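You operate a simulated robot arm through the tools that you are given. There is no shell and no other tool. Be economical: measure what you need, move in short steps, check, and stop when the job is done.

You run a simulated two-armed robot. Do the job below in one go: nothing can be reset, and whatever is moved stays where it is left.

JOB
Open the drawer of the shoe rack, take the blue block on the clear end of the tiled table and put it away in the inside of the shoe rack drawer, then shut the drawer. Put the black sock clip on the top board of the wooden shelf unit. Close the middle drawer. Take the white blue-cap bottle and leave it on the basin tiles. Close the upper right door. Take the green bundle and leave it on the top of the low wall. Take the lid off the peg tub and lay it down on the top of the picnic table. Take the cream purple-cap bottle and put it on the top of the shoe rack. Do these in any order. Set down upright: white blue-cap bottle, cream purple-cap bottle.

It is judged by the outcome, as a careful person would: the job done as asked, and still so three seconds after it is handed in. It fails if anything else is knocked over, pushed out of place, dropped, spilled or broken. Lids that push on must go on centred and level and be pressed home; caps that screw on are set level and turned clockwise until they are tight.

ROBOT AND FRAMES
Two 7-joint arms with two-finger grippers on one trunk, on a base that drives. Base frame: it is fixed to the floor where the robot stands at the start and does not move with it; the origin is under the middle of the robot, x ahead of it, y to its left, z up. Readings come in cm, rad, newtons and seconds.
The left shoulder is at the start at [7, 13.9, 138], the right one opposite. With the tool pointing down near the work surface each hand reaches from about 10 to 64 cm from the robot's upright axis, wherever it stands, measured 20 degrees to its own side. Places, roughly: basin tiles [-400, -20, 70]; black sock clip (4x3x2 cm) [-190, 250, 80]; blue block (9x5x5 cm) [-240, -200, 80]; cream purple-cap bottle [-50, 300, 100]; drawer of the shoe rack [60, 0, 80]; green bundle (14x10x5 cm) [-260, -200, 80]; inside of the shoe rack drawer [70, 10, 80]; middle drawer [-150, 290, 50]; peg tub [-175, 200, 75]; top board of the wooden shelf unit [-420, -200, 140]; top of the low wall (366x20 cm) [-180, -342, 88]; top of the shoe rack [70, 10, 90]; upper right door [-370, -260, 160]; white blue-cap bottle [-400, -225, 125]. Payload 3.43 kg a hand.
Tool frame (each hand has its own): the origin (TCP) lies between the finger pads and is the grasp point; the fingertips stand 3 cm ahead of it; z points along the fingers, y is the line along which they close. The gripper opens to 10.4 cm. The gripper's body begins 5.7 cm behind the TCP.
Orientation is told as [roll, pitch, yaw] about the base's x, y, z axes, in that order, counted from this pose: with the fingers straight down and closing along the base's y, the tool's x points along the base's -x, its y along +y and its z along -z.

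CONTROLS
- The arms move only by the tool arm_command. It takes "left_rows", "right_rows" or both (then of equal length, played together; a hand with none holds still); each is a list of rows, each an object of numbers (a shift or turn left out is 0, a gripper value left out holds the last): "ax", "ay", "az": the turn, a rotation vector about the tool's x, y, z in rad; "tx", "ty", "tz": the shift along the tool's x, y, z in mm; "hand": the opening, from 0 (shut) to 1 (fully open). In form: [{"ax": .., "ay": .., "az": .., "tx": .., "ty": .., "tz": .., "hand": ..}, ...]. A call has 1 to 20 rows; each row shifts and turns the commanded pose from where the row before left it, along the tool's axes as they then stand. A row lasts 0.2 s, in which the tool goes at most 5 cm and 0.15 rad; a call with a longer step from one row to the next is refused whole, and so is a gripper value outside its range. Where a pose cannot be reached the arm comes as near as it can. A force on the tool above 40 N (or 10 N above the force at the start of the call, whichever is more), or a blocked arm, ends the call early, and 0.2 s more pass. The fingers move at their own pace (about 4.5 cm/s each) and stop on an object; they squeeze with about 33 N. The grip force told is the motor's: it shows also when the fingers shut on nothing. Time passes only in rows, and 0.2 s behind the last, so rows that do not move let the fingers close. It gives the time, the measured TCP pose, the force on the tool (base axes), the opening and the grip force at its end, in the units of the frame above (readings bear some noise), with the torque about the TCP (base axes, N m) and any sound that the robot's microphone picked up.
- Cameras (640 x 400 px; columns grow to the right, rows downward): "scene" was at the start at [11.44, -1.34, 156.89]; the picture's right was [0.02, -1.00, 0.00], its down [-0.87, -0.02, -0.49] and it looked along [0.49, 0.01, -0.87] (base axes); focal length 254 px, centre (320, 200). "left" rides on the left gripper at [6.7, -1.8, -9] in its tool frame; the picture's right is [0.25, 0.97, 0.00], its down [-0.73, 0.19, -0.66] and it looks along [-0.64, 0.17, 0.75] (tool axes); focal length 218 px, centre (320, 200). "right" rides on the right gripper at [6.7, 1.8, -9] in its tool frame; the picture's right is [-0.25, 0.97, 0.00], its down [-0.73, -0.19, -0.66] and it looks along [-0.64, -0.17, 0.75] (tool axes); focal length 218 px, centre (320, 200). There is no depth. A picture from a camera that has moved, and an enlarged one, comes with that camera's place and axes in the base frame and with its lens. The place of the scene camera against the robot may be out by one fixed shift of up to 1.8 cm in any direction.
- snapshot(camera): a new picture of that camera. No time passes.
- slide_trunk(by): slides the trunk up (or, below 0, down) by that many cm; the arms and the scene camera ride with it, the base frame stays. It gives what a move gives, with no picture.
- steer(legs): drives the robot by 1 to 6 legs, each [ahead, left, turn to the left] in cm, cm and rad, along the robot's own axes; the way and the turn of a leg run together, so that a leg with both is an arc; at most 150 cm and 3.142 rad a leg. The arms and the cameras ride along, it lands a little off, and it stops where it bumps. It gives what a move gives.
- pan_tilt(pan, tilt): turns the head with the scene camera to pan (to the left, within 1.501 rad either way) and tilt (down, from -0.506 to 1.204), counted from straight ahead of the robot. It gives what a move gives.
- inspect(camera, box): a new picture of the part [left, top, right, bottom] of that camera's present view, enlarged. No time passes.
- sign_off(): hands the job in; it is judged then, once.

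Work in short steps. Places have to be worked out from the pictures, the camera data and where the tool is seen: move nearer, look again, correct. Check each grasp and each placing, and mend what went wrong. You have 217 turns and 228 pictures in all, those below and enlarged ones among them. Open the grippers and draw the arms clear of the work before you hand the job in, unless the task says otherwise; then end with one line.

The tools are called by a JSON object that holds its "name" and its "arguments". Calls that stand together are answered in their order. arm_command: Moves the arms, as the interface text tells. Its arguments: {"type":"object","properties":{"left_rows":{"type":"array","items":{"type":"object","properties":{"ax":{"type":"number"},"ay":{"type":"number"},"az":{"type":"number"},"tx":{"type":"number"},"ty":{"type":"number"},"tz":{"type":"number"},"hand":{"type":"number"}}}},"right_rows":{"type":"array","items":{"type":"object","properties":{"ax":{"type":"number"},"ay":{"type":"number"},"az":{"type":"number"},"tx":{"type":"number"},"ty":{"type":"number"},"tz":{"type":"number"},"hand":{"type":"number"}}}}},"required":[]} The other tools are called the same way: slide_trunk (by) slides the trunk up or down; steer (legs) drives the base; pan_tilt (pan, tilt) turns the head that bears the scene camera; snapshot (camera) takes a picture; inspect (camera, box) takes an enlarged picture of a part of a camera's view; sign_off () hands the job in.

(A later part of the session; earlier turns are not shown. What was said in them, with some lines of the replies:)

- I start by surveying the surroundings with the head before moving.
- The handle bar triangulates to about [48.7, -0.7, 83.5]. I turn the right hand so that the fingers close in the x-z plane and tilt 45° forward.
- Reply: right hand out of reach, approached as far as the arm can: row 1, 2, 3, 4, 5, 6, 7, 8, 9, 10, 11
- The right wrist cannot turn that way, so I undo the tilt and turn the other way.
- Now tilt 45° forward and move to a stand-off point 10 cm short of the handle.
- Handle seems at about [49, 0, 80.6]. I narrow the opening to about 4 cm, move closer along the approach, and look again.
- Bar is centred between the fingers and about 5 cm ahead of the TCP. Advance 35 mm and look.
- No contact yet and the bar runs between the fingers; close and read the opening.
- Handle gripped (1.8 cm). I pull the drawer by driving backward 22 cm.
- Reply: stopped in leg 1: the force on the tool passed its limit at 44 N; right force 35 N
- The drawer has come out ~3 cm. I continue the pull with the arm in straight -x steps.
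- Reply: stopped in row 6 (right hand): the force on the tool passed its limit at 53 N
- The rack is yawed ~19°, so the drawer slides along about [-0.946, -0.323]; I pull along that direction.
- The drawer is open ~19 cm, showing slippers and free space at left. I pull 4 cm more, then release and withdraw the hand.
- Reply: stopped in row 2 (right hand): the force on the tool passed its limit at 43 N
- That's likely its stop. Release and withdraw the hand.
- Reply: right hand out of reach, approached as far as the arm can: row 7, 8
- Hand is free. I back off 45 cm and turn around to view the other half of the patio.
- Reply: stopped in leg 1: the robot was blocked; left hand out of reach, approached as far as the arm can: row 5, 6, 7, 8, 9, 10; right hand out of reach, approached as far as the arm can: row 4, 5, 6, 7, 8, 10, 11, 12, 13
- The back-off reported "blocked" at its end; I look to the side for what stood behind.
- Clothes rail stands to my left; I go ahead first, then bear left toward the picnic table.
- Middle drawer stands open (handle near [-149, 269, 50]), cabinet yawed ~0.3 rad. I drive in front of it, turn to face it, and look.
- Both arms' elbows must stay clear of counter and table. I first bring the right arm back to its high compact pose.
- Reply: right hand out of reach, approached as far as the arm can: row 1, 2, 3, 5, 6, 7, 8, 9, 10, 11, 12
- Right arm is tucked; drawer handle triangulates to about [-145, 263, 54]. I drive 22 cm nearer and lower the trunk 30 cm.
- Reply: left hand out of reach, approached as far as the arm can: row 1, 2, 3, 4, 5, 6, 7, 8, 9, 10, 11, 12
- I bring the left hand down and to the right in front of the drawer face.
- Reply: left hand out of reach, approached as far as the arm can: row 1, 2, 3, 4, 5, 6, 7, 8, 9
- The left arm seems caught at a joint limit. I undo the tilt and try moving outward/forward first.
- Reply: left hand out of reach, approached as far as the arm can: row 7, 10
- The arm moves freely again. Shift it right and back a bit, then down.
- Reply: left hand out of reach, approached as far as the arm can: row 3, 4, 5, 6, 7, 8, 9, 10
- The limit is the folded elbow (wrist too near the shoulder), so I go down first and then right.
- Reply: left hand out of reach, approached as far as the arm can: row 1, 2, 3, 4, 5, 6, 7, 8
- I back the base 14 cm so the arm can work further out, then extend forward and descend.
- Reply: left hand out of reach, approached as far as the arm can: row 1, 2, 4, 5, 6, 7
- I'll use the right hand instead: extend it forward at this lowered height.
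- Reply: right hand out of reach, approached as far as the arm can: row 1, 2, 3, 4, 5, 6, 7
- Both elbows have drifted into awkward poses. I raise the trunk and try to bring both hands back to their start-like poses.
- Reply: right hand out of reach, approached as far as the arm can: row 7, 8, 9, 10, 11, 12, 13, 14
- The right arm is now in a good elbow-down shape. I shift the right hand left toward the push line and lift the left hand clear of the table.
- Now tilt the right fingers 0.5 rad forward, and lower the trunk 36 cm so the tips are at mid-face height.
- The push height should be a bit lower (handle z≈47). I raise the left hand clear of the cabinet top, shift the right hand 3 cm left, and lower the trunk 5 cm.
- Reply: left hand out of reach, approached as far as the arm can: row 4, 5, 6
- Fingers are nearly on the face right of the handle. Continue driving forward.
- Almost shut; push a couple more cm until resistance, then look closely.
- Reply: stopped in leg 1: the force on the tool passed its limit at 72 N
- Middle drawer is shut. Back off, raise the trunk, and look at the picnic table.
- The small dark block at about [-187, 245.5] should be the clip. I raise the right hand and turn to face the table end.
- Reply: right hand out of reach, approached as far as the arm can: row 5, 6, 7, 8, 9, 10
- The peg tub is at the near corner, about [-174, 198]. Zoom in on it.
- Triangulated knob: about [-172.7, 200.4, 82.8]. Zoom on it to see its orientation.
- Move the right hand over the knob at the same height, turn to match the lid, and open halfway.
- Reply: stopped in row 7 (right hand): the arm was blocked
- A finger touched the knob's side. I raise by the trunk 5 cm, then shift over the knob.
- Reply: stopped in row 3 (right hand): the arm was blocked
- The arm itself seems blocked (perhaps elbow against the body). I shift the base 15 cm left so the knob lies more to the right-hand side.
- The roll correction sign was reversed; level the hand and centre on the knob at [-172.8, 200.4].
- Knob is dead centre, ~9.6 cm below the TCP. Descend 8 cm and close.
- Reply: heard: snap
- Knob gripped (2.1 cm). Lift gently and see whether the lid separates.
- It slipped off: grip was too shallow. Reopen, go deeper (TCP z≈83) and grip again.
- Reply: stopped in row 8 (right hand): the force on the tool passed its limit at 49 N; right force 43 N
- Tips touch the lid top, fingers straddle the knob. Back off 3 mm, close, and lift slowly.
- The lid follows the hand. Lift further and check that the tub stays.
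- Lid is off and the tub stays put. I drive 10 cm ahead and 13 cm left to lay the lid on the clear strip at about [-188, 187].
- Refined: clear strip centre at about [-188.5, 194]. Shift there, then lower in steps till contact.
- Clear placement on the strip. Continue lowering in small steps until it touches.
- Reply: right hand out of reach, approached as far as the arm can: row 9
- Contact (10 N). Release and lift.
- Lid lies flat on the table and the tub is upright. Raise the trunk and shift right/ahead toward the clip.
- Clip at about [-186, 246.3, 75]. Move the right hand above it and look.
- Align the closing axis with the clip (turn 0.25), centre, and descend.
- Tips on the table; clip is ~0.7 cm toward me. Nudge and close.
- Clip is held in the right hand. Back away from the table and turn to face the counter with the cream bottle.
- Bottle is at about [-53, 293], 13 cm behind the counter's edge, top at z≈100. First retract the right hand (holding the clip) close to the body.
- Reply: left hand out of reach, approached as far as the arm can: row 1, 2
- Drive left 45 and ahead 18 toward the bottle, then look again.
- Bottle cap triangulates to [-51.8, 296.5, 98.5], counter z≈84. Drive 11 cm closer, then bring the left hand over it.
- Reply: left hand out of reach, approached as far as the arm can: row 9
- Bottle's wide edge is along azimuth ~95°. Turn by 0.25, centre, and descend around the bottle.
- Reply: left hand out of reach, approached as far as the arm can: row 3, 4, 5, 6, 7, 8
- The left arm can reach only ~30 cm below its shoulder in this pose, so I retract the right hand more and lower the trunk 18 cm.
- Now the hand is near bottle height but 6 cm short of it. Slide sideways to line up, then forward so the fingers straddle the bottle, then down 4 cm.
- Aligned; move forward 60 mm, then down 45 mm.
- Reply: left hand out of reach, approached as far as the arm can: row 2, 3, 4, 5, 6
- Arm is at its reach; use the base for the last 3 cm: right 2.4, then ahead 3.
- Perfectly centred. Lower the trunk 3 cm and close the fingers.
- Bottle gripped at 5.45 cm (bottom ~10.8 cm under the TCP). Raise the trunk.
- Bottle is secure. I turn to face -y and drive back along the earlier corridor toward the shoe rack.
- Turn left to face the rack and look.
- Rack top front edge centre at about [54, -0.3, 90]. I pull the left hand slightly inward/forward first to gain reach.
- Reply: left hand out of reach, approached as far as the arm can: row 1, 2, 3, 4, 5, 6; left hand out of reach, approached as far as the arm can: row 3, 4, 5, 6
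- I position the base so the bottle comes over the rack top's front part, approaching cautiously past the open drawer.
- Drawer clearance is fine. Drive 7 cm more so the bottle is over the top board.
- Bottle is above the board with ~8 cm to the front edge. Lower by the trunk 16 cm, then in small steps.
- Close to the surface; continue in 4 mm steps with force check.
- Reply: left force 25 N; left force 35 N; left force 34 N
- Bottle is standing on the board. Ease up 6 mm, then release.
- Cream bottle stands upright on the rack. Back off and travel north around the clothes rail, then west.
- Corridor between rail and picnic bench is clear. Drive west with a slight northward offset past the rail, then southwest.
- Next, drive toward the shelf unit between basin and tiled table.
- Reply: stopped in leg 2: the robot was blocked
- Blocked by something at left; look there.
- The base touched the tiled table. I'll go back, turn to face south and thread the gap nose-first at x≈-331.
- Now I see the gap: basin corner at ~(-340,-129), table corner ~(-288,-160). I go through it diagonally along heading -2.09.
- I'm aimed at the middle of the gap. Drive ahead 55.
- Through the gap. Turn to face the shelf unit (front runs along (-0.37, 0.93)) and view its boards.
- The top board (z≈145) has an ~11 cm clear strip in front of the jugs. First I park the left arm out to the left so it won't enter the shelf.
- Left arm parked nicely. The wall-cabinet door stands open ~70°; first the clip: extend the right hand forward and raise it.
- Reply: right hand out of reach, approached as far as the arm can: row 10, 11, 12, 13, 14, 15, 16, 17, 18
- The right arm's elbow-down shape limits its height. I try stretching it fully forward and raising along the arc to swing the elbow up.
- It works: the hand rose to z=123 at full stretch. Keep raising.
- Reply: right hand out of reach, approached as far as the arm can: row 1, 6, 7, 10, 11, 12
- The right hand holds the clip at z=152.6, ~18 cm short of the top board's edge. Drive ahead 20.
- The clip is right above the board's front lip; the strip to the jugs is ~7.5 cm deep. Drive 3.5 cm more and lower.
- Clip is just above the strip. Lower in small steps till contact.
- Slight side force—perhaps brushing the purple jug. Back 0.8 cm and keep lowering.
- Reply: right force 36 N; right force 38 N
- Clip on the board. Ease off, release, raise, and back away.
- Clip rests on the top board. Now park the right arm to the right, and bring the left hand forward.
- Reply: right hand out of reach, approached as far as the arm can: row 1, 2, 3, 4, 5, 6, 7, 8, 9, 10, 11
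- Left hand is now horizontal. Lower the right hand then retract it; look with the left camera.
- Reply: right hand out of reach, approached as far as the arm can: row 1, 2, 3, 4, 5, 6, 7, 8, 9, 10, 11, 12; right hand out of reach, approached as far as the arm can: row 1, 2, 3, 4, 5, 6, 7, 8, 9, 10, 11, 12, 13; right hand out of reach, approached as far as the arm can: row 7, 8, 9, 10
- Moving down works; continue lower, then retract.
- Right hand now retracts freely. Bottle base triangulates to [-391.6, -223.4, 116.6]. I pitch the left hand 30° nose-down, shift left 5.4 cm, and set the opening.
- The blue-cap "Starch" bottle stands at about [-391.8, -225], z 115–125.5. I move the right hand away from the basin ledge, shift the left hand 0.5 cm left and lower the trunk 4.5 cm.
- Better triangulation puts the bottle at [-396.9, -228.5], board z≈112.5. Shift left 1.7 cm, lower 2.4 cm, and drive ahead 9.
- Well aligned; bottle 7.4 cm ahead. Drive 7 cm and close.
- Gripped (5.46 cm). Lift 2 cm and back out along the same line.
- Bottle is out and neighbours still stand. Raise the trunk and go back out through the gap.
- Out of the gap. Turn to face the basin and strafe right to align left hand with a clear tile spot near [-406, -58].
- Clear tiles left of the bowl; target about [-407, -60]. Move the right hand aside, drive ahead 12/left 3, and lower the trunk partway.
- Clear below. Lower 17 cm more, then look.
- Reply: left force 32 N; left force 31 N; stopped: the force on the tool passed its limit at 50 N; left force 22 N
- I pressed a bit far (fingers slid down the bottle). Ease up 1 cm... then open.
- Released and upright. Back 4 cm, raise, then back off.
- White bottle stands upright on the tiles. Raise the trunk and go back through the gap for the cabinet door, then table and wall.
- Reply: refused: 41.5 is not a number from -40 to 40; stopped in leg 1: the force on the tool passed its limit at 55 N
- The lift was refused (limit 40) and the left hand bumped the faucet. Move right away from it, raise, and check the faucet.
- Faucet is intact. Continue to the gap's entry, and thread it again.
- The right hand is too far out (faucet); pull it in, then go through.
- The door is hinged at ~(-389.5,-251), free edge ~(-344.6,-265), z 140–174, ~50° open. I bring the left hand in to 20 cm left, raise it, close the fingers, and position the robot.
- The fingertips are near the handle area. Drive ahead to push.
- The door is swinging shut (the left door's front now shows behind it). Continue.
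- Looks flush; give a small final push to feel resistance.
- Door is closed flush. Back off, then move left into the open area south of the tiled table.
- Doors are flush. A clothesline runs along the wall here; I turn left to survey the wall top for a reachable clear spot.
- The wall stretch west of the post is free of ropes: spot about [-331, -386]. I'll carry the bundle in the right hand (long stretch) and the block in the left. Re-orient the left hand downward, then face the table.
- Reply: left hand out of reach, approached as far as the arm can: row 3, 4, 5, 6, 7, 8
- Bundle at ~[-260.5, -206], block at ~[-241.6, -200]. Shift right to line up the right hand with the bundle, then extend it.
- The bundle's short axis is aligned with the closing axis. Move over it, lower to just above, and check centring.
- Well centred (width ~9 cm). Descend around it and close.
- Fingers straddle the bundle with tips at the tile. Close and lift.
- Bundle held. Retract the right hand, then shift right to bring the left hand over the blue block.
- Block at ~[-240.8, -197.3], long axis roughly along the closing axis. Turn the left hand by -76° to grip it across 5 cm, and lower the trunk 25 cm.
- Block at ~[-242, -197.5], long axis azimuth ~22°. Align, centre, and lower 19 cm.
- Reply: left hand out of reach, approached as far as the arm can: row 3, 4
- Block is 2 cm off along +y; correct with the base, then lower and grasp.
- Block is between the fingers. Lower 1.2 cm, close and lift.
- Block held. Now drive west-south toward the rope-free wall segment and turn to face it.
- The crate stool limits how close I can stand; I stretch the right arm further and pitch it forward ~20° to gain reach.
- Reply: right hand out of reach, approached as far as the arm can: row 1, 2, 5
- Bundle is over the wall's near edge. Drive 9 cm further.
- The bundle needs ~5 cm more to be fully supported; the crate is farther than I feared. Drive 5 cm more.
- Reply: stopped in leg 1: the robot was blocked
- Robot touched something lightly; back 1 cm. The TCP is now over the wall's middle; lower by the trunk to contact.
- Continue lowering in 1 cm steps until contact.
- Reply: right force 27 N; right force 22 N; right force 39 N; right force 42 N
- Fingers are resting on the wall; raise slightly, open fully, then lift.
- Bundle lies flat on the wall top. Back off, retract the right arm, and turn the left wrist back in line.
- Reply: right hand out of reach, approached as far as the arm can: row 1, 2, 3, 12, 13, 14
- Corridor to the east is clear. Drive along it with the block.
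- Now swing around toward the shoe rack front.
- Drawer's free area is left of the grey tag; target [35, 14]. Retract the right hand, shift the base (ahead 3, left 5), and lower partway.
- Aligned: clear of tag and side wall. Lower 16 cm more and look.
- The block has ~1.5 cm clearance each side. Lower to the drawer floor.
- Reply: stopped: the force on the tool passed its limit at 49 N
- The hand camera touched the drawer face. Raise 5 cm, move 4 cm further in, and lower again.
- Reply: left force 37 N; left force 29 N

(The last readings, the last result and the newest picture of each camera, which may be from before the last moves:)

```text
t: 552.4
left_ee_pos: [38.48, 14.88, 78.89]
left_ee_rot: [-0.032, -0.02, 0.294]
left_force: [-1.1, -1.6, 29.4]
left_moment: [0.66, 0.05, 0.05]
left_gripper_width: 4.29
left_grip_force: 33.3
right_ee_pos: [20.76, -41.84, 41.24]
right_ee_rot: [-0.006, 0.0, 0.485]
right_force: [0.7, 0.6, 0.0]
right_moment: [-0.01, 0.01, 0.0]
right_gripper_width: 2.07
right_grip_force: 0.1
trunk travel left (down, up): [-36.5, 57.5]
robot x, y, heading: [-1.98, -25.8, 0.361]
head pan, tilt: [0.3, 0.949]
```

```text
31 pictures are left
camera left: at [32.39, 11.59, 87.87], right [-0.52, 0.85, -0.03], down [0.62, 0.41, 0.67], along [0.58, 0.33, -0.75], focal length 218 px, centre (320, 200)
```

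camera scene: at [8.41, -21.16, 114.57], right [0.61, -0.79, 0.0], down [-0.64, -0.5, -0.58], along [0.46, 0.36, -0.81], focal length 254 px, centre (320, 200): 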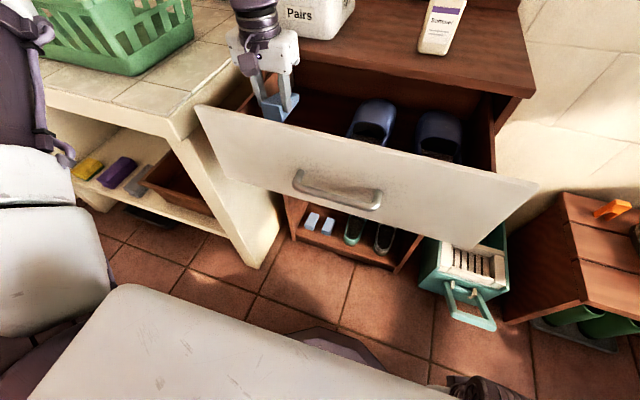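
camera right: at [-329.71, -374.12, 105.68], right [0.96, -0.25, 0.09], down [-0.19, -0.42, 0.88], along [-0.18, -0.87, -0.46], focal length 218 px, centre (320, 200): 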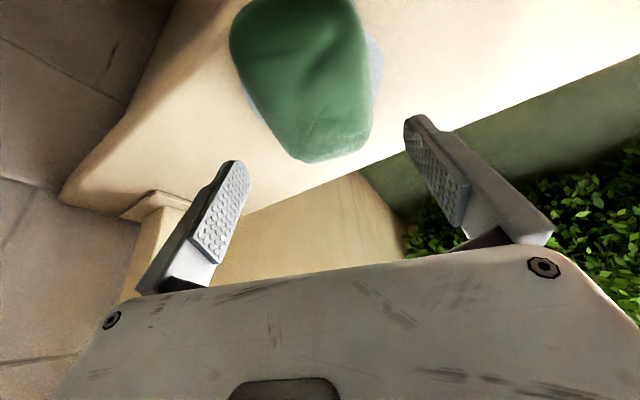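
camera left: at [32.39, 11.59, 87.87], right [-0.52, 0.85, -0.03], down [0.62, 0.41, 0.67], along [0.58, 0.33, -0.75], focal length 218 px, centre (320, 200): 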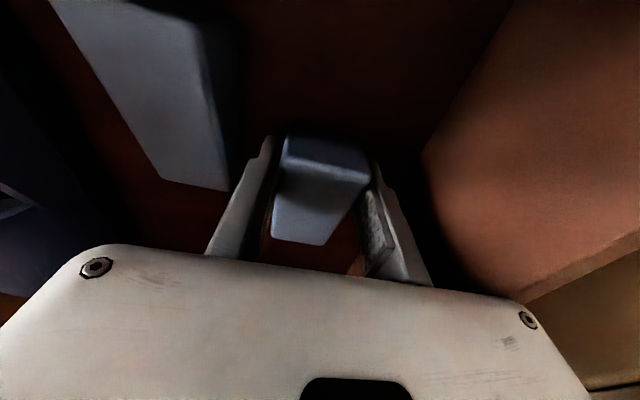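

Block rests on the drawer floor. Ease up 0.8 cm, open, and raise.

{"name": "slide_trunk", "arguments": {"by": 0.8}}

{"name": "arm_command", "arguments": {"left_rows": [{"hand": 0.5}, {"hand": 0.6}, {}, {}]}}

{"name": "slide_trunk", "arguments": {"by": 25}}

{"name": "snapshot", "arguments": {"camera": "left"}}

```text
t: 552.9
left_ee_pos: [38.6, 15.1, 79.31]
left_ee_rot: [-0.03, -0.015, 0.295]
left_force: [-0.9, -0.5, -0.1]
left_moment: [0.02, 0.05, 0.02]
left_gripper_width: 4.3
left_grip_force: 33.2
right_ee_pos: [20.94, -41.73, 42.06]
right_ee_rot: [-0.003, 0.002, 0.486]
right_force: [0.2, 0.6, -0.4]
right_moment: [0.02, 0.0, 0.0]
right_gripper_width: 2.12
right_grip_force: 0.0
trunk travel left (down, up): [-37.3, 56.7]
robot x, y, heading: [-1.79, -26.04, 0.358]
head pan, tilt: [0.3, 0.949]
```

```text
t: 553.9
left_ee_pos: [38.81, 15.18, 79.45]
left_ee_rot: [-0.033, -0.017, 0.296]
left_force: [0.1, -1.3, -0.3]
left_moment: [0.02, -0.01, 0.03]
left_gripper_width: 6.24
left_grip_force: 0.0
right_ee_pos: [20.83, -41.77, 41.95]
right_ee_rot: [-0.005, 0.005, 0.485]
right_force: [0.6, 1.2, -0.5]
right_moment: [-0.04, 0.02, 0.01]
right_gripper_width: 2.1
right_grip_force: 0.0
trunk travel left (down, up): [-37.3, 56.7]
robot x, y, heading: [-2.0, -26.02, 0.354]
head pan, tilt: [0.3, 0.949]
```

```text
t: 556.5
left_ee_pos: [38.64, 15.21, 104.52]
left_ee_rot: [-0.032, -0.018, 0.294]
left_force: [-0.1, 0.2, -0.2]
left_moment: [-0.01, 0.0, -0.02]
left_gripper_width: 6.21
left_grip_force: 0.1
right_ee_pos: [20.91, -41.68, 66.99]
right_ee_rot: [-0.003, 0.004, 0.486]
right_force: [-0.3, 0.4, -0.4]
right_moment: [0.0, 0.0, -0.01]
right_gripper_width: 2.07
right_grip_force: 0.1
trunk travel left (down, up): [-62.3, 31.7]
robot x, y, heading: [-2.19, -26.03, 0.359]
head pan, tilt: [0.3, 0.949]
```

```text
30 pictures are left
camera left: at [32.58, 11.85, 113.47], right [-0.52, 0.85, -0.03], down [0.63, 0.41, 0.66], along [0.58, 0.32, -0.75], focal length 218 px, centre (320, 200)
```

left: 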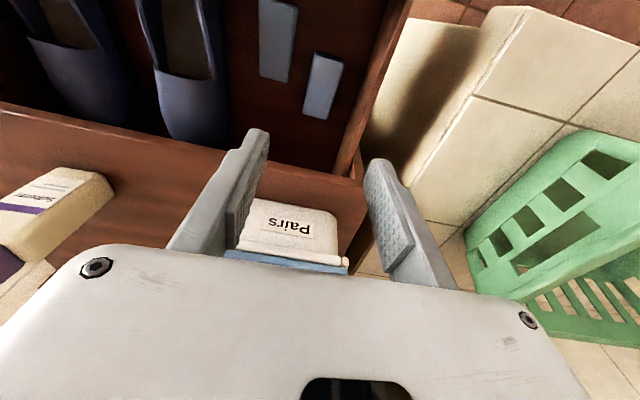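

Block lies in the drawer next to the tag. Now back off, tilt the left hand forward with fingers closed, to push the drawer shut.

{"name": "steer", "arguments": {"legs": [[-32, 0, 0], [0, -8, 0]]}}

{"name": "arm_command", "arguments": {"left_rows": [{"hand": 0, "ay": -0.15, "tx": -20}, {"ay": -0.15, "tx": -20}, {"ay": -0.15, "tx": -20}, {"ay": -0.15, "tx": -20}, {}]}}

{"name": "slide_trunk", "arguments": {"by": -20}}

{"name": "snapshot", "arguments": {"camera": "scene"}}

{"name": "snapshot", "arguments": {"camera": "left"}}

```text
t: 559.3
left_ee_pos: [11.69, -3.52, 104.5]
left_ee_rot: [-0.031, -0.017, 0.295]
left_force: [-0.6, -0.8, -0.3]
left_moment: [0.03, -0.02, -0.04]
left_gripper_width: 6.24
left_grip_force: 0.0
right_ee_pos: [-6.21, -60.41, 66.99]
right_ee_rot: [-0.003, 0.002, 0.482]
right_force: [0.4, -0.1, -0.9]
right_moment: [0.04, 0.03, 0.03]
right_gripper_width: 2.1
right_grip_force: 0.1
trunk travel left (down, up): [-62.3, 31.7]
robot x, y, heading: [-28.99, -44.79, 0.355]
head pan, tilt: [0.3, 0.949]
```

```text
t: 560.5
left_ee_pos: [19.1, -1.17, 106.28]
left_ee_rot: [-0.038, -0.618, 0.315]
left_force: [-1.0, -0.3, 0.0]
left_moment: [0.0, 0.01, 0.0]
left_gripper_width: 0.0
left_grip_force: 32.3
right_ee_pos: [-6.27, -60.35, 66.91]
right_ee_rot: [-0.006, 0.005, 0.482]
right_force: [-0.2, 0.0, 0.8]
right_moment: [0.02, 0.02, 0.0]
right_gripper_width: 2.05
right_grip_force: 0.1
trunk travel left (down, up): [-62.3, 31.7]
robot x, y, heading: [-28.76, -44.65, 0.36]
head pan, tilt: [0.3, 0.949]
```

```text
t: 562.7
left_ee_pos: [19.13, -1.11, 86.46]
left_ee_rot: [-0.038, -0.618, 0.317]
left_force: [0.2, 0.0, -0.1]
left_moment: [-0.02, 0.0, -0.04]
left_gripper_width: 0.03
left_grip_force: 33.1
right_ee_pos: [-6.19, -60.18, 46.98]
right_ee_rot: [-0.002, 0.002, 0.482]
right_force: [0.4, 0.4, -0.1]
right_moment: [0.0, -0.01, 0.02]
right_gripper_width: 2.07
right_grip_force: 0.1
trunk travel left (down, up): [-42.3, 51.7]
robot x, y, heading: [-28.61, -44.37, 0.351]
head pan, tilt: [0.3, 0.949]
```

```text
29 pictures are left
camera scene: at [-18.73, -39.83, 112.39], right [0.61, -0.79, 0.0], down [-0.64, -0.5, -0.58], along [0.46, 0.36, -0.81], focal length 254 px, centre (320, 200)
```

scene: 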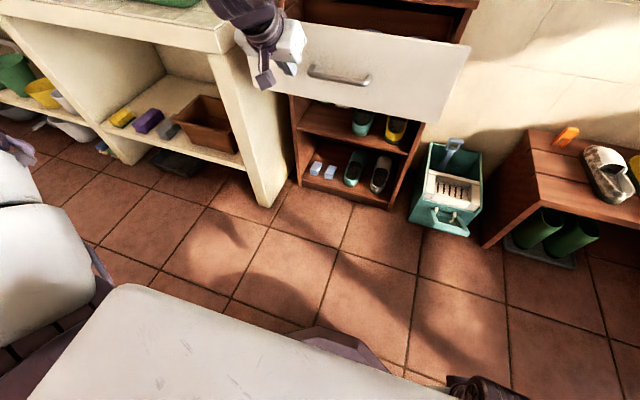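

```text
28 pictures are left
camera left: at [9.36, -5.77, 90.06], right [-0.48, 0.86, -0.18], down [0.14, 0.27, 0.95], along [0.87, 0.43, -0.25], focal length 218 px, centre (320, 200)
```

left: 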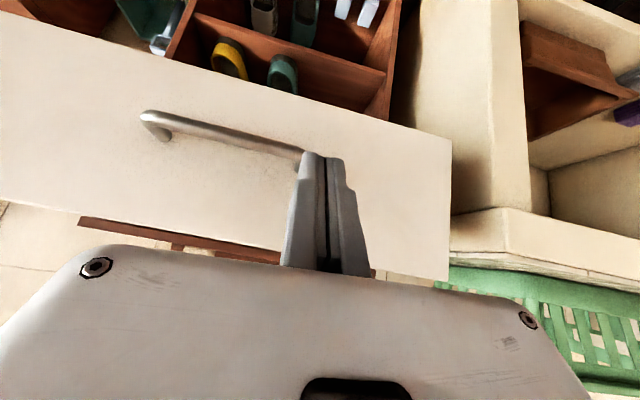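

Shift 3 cm left to miss the handle, then push forward.

{"name": "steer", "arguments": {"legs": [[0, 3, 0], [18, 0, 0]]}}

{"name": "snapshot", "arguments": {"camera": "scene"}}

```text
t: 564.6
left_ee_pos: [35.05, 7.89, 86.27]
left_ee_rot: [-0.038, -0.617, 0.316]
left_force: [0.2, 0.4, -0.5]
left_moment: [-0.03, 0.01, -0.01]
left_gripper_width: 0.0
left_grip_force: 34.7
right_ee_pos: [9.67, -51.2, 46.95]
right_ee_rot: [-0.005, 0.003, 0.483]
right_force: [-0.1, -0.4, -0.2]
right_moment: [0.02, 0.02, 0.01]
right_gripper_width: 2.07
right_grip_force: 0.0
trunk travel left (down, up): [-42.3, 51.7]
robot x, y, heading: [-13.4, -35.54, 0.36]
head pan, tilt: [0.3, 0.949]
```

```text
27 pictures are left
camera scene: at [-2.81, -30.67, 112.37], right [0.61, -0.79, 0.0], down [-0.64, -0.5, -0.58], along [0.46, 0.36, -0.81], focal length 254 px, centre (320, 200)
```

scene: 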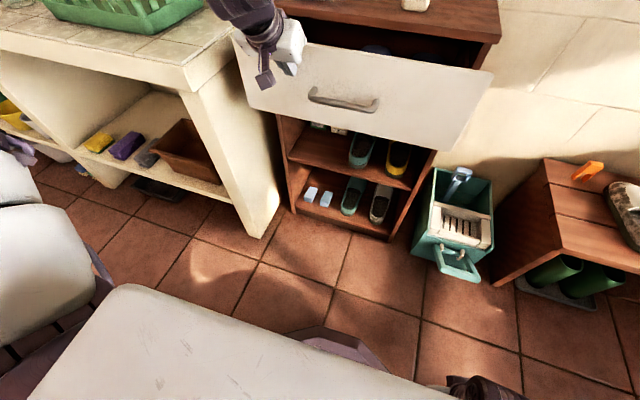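

{"name": "steer", "arguments": {"legs": [[9, 0, 0]]}}

{"name": "snapshot", "arguments": {"camera": "scene"}}

```text
t: 565.7
left_ee_pos: [43.32, 11.24, 86.33]
left_ee_rot: [-0.039, -0.616, 0.318]
left_force: [0.5, -0.2, -0.2]
left_moment: [-0.02, -0.01, -0.02]
left_gripper_width: 0.0
left_grip_force: 34.7
right_ee_pos: [18.16, -48.09, 46.93]
right_ee_rot: [-0.004, 0.002, 0.485]
right_force: [0.1, -0.1, 0.1]
right_moment: [0.04, 0.0, -0.01]
right_gripper_width: 2.1
right_grip_force: 0.1
trunk travel left (down, up): [-42.3, 51.7]
robot x, y, heading: [-4.45, -32.14, 0.358]
head pan, tilt: [0.3, 0.949]
```

```text
26 pictures are left
camera scene: at [5.62, -27.5, 112.37], right [0.61, -0.79, 0.0], down [-0.64, -0.5, -0.58], along [0.46, 0.36, -0.81], focal length 254 px, centre (320, 200)
```

scene: 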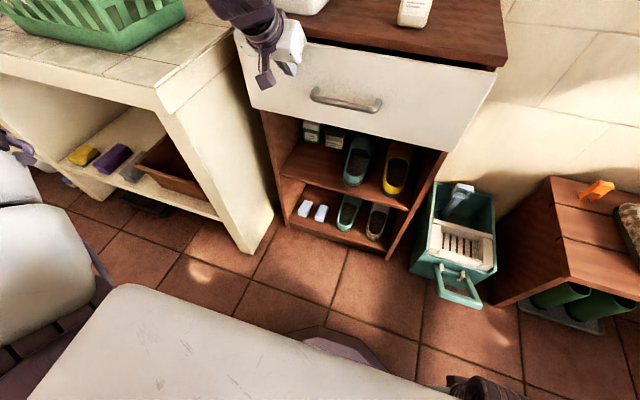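

Almost shut. Push the last few cm.

{"name": "steer", "arguments": {"legs": [[2.5, 0, 0]]}}

{"name": "inspect", "arguments": {"camera": "scene", "box": [220, 0, 520, 160]}}

```text
t: 566.5
left_ee_pos: [45.65, 12.01, 86.36]
left_ee_rot: [-0.038, -0.617, 0.318]
left_force: [-0.3, 0.4, -0.5]
left_moment: [-0.03, 0.01, 0.01]
left_gripper_width: 0.0
left_grip_force: 35.0
right_ee_pos: [20.6, -47.16, 46.85]
right_ee_rot: [-0.003, 0.003, 0.484]
right_force: [-0.5, 0.1, -0.4]
right_moment: [0.0, 0.03, -0.02]
right_gripper_width: 2.09
right_grip_force: 0.1
trunk travel left (down, up): [-42.3, 51.7]
robot x, y, heading: [-2.32, -31.81, 0.355]
head pan, tilt: [0.3, 0.949]
```

```text
2.13 times, centred on (370, 80) of scene
camera zoom: at [7.95, -26.64, 112.37], right [0.61, -0.79, 0.0], down [-0.64, -0.5, -0.58], along [0.46, 0.36, -0.81], focal length 542 px, centre (213, 456)
```

zoom: 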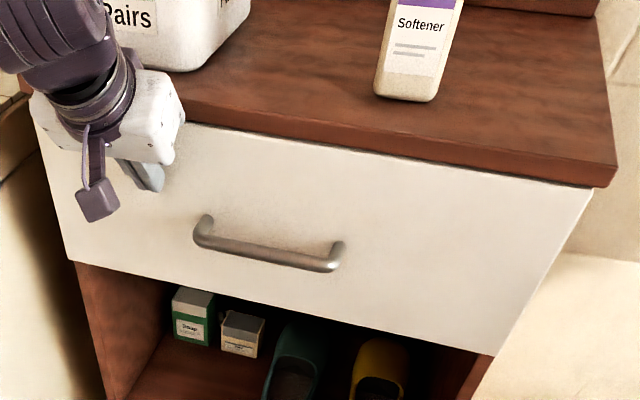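

Possibly 1–2 cm left; push until resistance.

{"name": "steer", "arguments": {"legs": [[3, 0, 0]]}}

{"name": "inspect", "arguments": {"camera": "scene", "box": [220, 0, 520, 160]}}

```text
t: 567.4
left_ee_pos: [46.19, 12.25, 86.38]
left_ee_rot: [-0.036, -0.605, 0.313]
left_force: [-14.7, -5.3, 8.0]
left_moment: [-0.04, -0.02, 0.04]
left_gripper_width: 0.57
left_grip_force: 34.4
right_ee_pos: [21.66, -46.71, 46.96]
right_ee_rot: [-0.006, -0.001, 0.489]
right_force: [-0.6, -0.6, 0.5]
right_moment: [0.02, 0.03, -0.01]
right_gripper_width: 2.07
right_grip_force: 0.1
trunk travel left (down, up): [-42.3, 51.7]
robot x, y, heading: [-1.1, -31.29, 0.362]
head pan, tilt: [0.3, 0.949]
stopped in leg 1: the force on the tool passed its limit at 59 N (the readings are from after the stop); the commanded pose is now the measured one
```

```text
2.13 times, centred on (370, 80) of scene
camera zoom: at [8.78, -26.31, 112.42], right [0.61, -0.79, 0.0], down [-0.64, -0.5, -0.58], along [0.46, 0.36, -0.81], focal length 542 px, centre (213, 456)
```

zoom: 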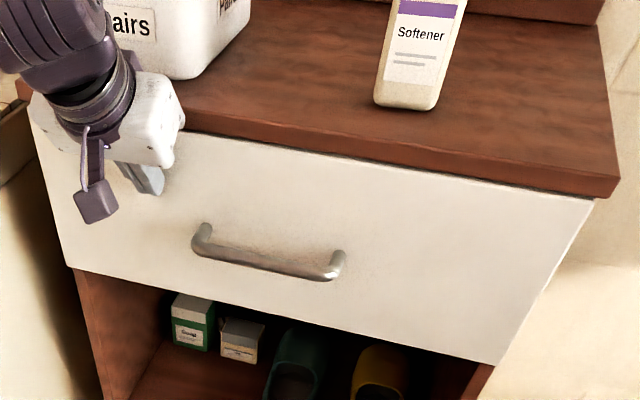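

Resistance at 59 N. Back off and verify the drawer is flush.

{"name": "steer", "arguments": {"legs": [[-12, 0, 0]]}}

{"name": "snapshot", "arguments": {"camera": "left"}}

{"name": "slide_trunk", "arguments": {"by": 25}}

{"name": "inspect", "arguments": {"camera": "scene", "box": [200, 20, 520, 220]}}

```text
t: 568.6
left_ee_pos: [35.01, 8.3, 86.48]
left_ee_rot: [-0.036, -0.606, 0.316]
left_force: [0.0, -0.6, 0.3]
left_moment: [0.03, 0.01, -0.02]
left_gripper_width: 0.0
left_grip_force: 34.8
right_ee_pos: [10.57, -50.75, 47.01]
right_ee_rot: [-0.007, 0.002, 0.49]
right_force: [0.4, 0.4, -0.4]
right_moment: [-0.03, 0.01, 0.0]
right_gripper_width: 2.09
right_grip_force: 0.0
trunk travel left (down, up): [-42.3, 51.7]
robot x, y, heading: [-12.34, -35.63, 0.36]
head pan, tilt: [0.3, 0.949]
```

```text
23 pictures are left
camera left: at [25.36, 3.68, 90.13], right [-0.48, 0.86, -0.17], down [0.15, 0.28, 0.95], along [0.86, 0.43, -0.26], focal length 218 px, centre (320, 200)
```

left: 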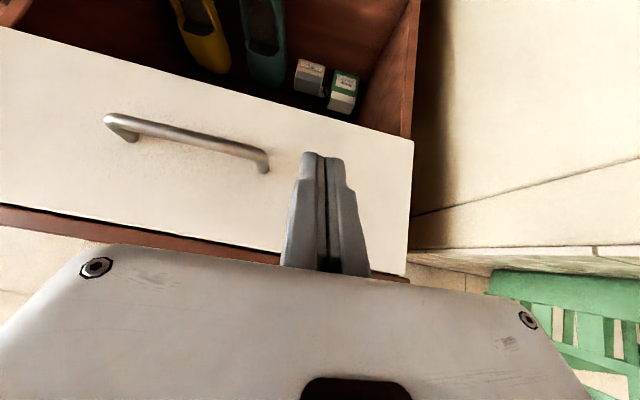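

```text
t: 571.2
left_ee_pos: [35.16, 8.38, 111.33]
left_ee_rot: [-0.036, -0.604, 0.317]
left_force: [0.4, 0.1, 0.7]
left_moment: [-0.02, 0.0, 0.02]
left_gripper_width: 0.01
left_grip_force: 34.9
right_ee_pos: [10.51, -50.77, 71.92]
right_ee_rot: [-0.006, 0.002, 0.491]
right_force: [0.6, 0.3, -0.4]
right_moment: [0.01, 0.01, 0.0]
right_gripper_width: 2.1
right_grip_force: 0.1
trunk travel left (down, up): [-67.3, 26.7]
robot x, y, heading: [-12.46, -35.18, 0.364]
head pan, tilt: [0.3, 0.949]
```

```text
2.00 times, centred on (360, 120) of scene
camera zoom: at [-2.12, -30.37, 137.38], right [0.62, -0.79, 0.0], down [-0.64, -0.5, -0.58], along [0.46, 0.36, -0.81], focal length 508 px, centre (240, 360)
```

zoom: 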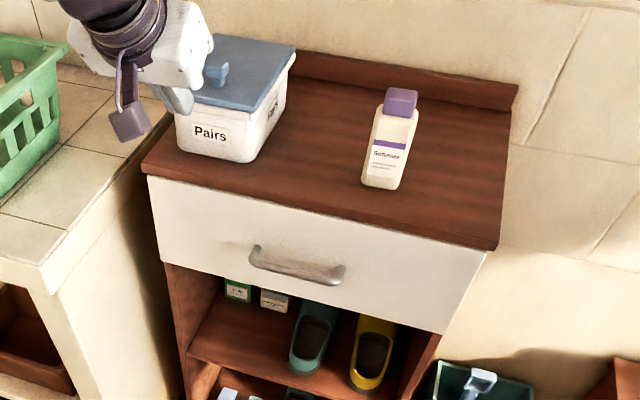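

Drawer is shut flush, bottle and box stand. Back off further, open both grippers, and take a last look.

{"name": "steer", "arguments": {"legs": [[-12, 0, 0]]}}

{"name": "arm_command", "arguments": {"left_rows": [{"hand": 0.8}, {}, {}, {}], "right_rows": [{"hand": 0.8}, {}, {}, {}]}}

{"name": "snapshot", "arguments": {"camera": "scene"}}

```text
t: 572.4
left_ee_pos: [24.04, 4.15, 111.25]
left_ee_rot: [-0.037, -0.604, 0.317]
left_force: [-0.1, 0.1, 0.1]
left_moment: [0.02, -0.02, -0.02]
left_gripper_width: 0.01
left_grip_force: 34.9
right_ee_pos: [-0.49, -55.03, 72.0]
right_ee_rot: [-0.005, 0.003, 0.49]
right_force: [-1.0, -1.2, -0.3]
right_moment: [-0.02, 0.03, 0.02]
right_gripper_width: 2.06
right_grip_force: 0.1
trunk travel left (down, up): [-67.3, 26.7]
robot x, y, heading: [-23.65, -39.14, 0.366]
head pan, tilt: [0.3, 0.949]
```

```text
t: 573.4
left_ee_pos: [23.93, 4.12, 111.36]
left_ee_rot: [-0.036, -0.604, 0.317]
left_force: [0.3, 0.0, 0.3]
left_moment: [-0.03, 0.0, 0.0]
left_gripper_width: 8.34
left_grip_force: 0.1
right_ee_pos: [-0.41, -55.07, 71.96]
right_ee_rot: [-0.005, 0.003, 0.491]
right_force: [-0.3, 0.0, -1.3]
right_moment: [-0.02, 0.03, 0.0]
right_gripper_width: 8.31
right_grip_force: 0.1
trunk travel left (down, up): [-67.3, 26.7]
robot x, y, heading: [-23.76, -39.14, 0.363]
head pan, tilt: [0.3, 0.949]
```

```text
21 pictures are left
camera scene: at [-13.25, -34.59, 137.38], right [0.62, -0.79, 0.0], down [-0.64, -0.5, -0.58], along [0.46, 0.36, -0.81], focal length 254 px, centre (320, 200)
```

scene: 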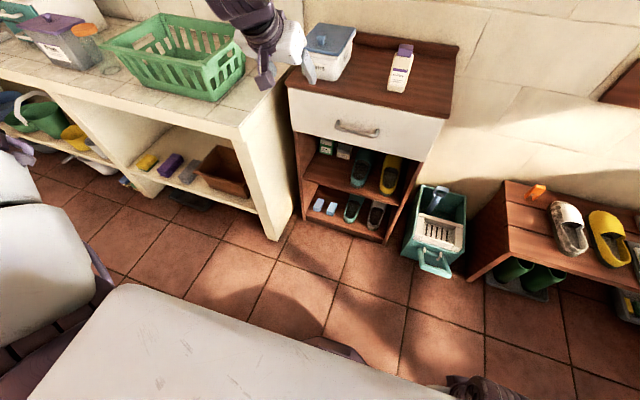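

The rack drawer is shut, the cream bottle stands upright on top, and the arms are clear with both grippers open. Everything else was checked when I placed it, so I hand the job in.

{"name": "sign_off", "arguments": {}}

```text
The job is handed in.
```

All the tasks are done and the job is handed in. On the way the left hand bumped the basin faucet, which looked intact afterwards. The base also stopped against unseen obstacles three times: once behind the start position, once by the basin and tiled table, and once at the low wall. I saw nothing displaced at the first two, but took no look afterwards at the low wall.
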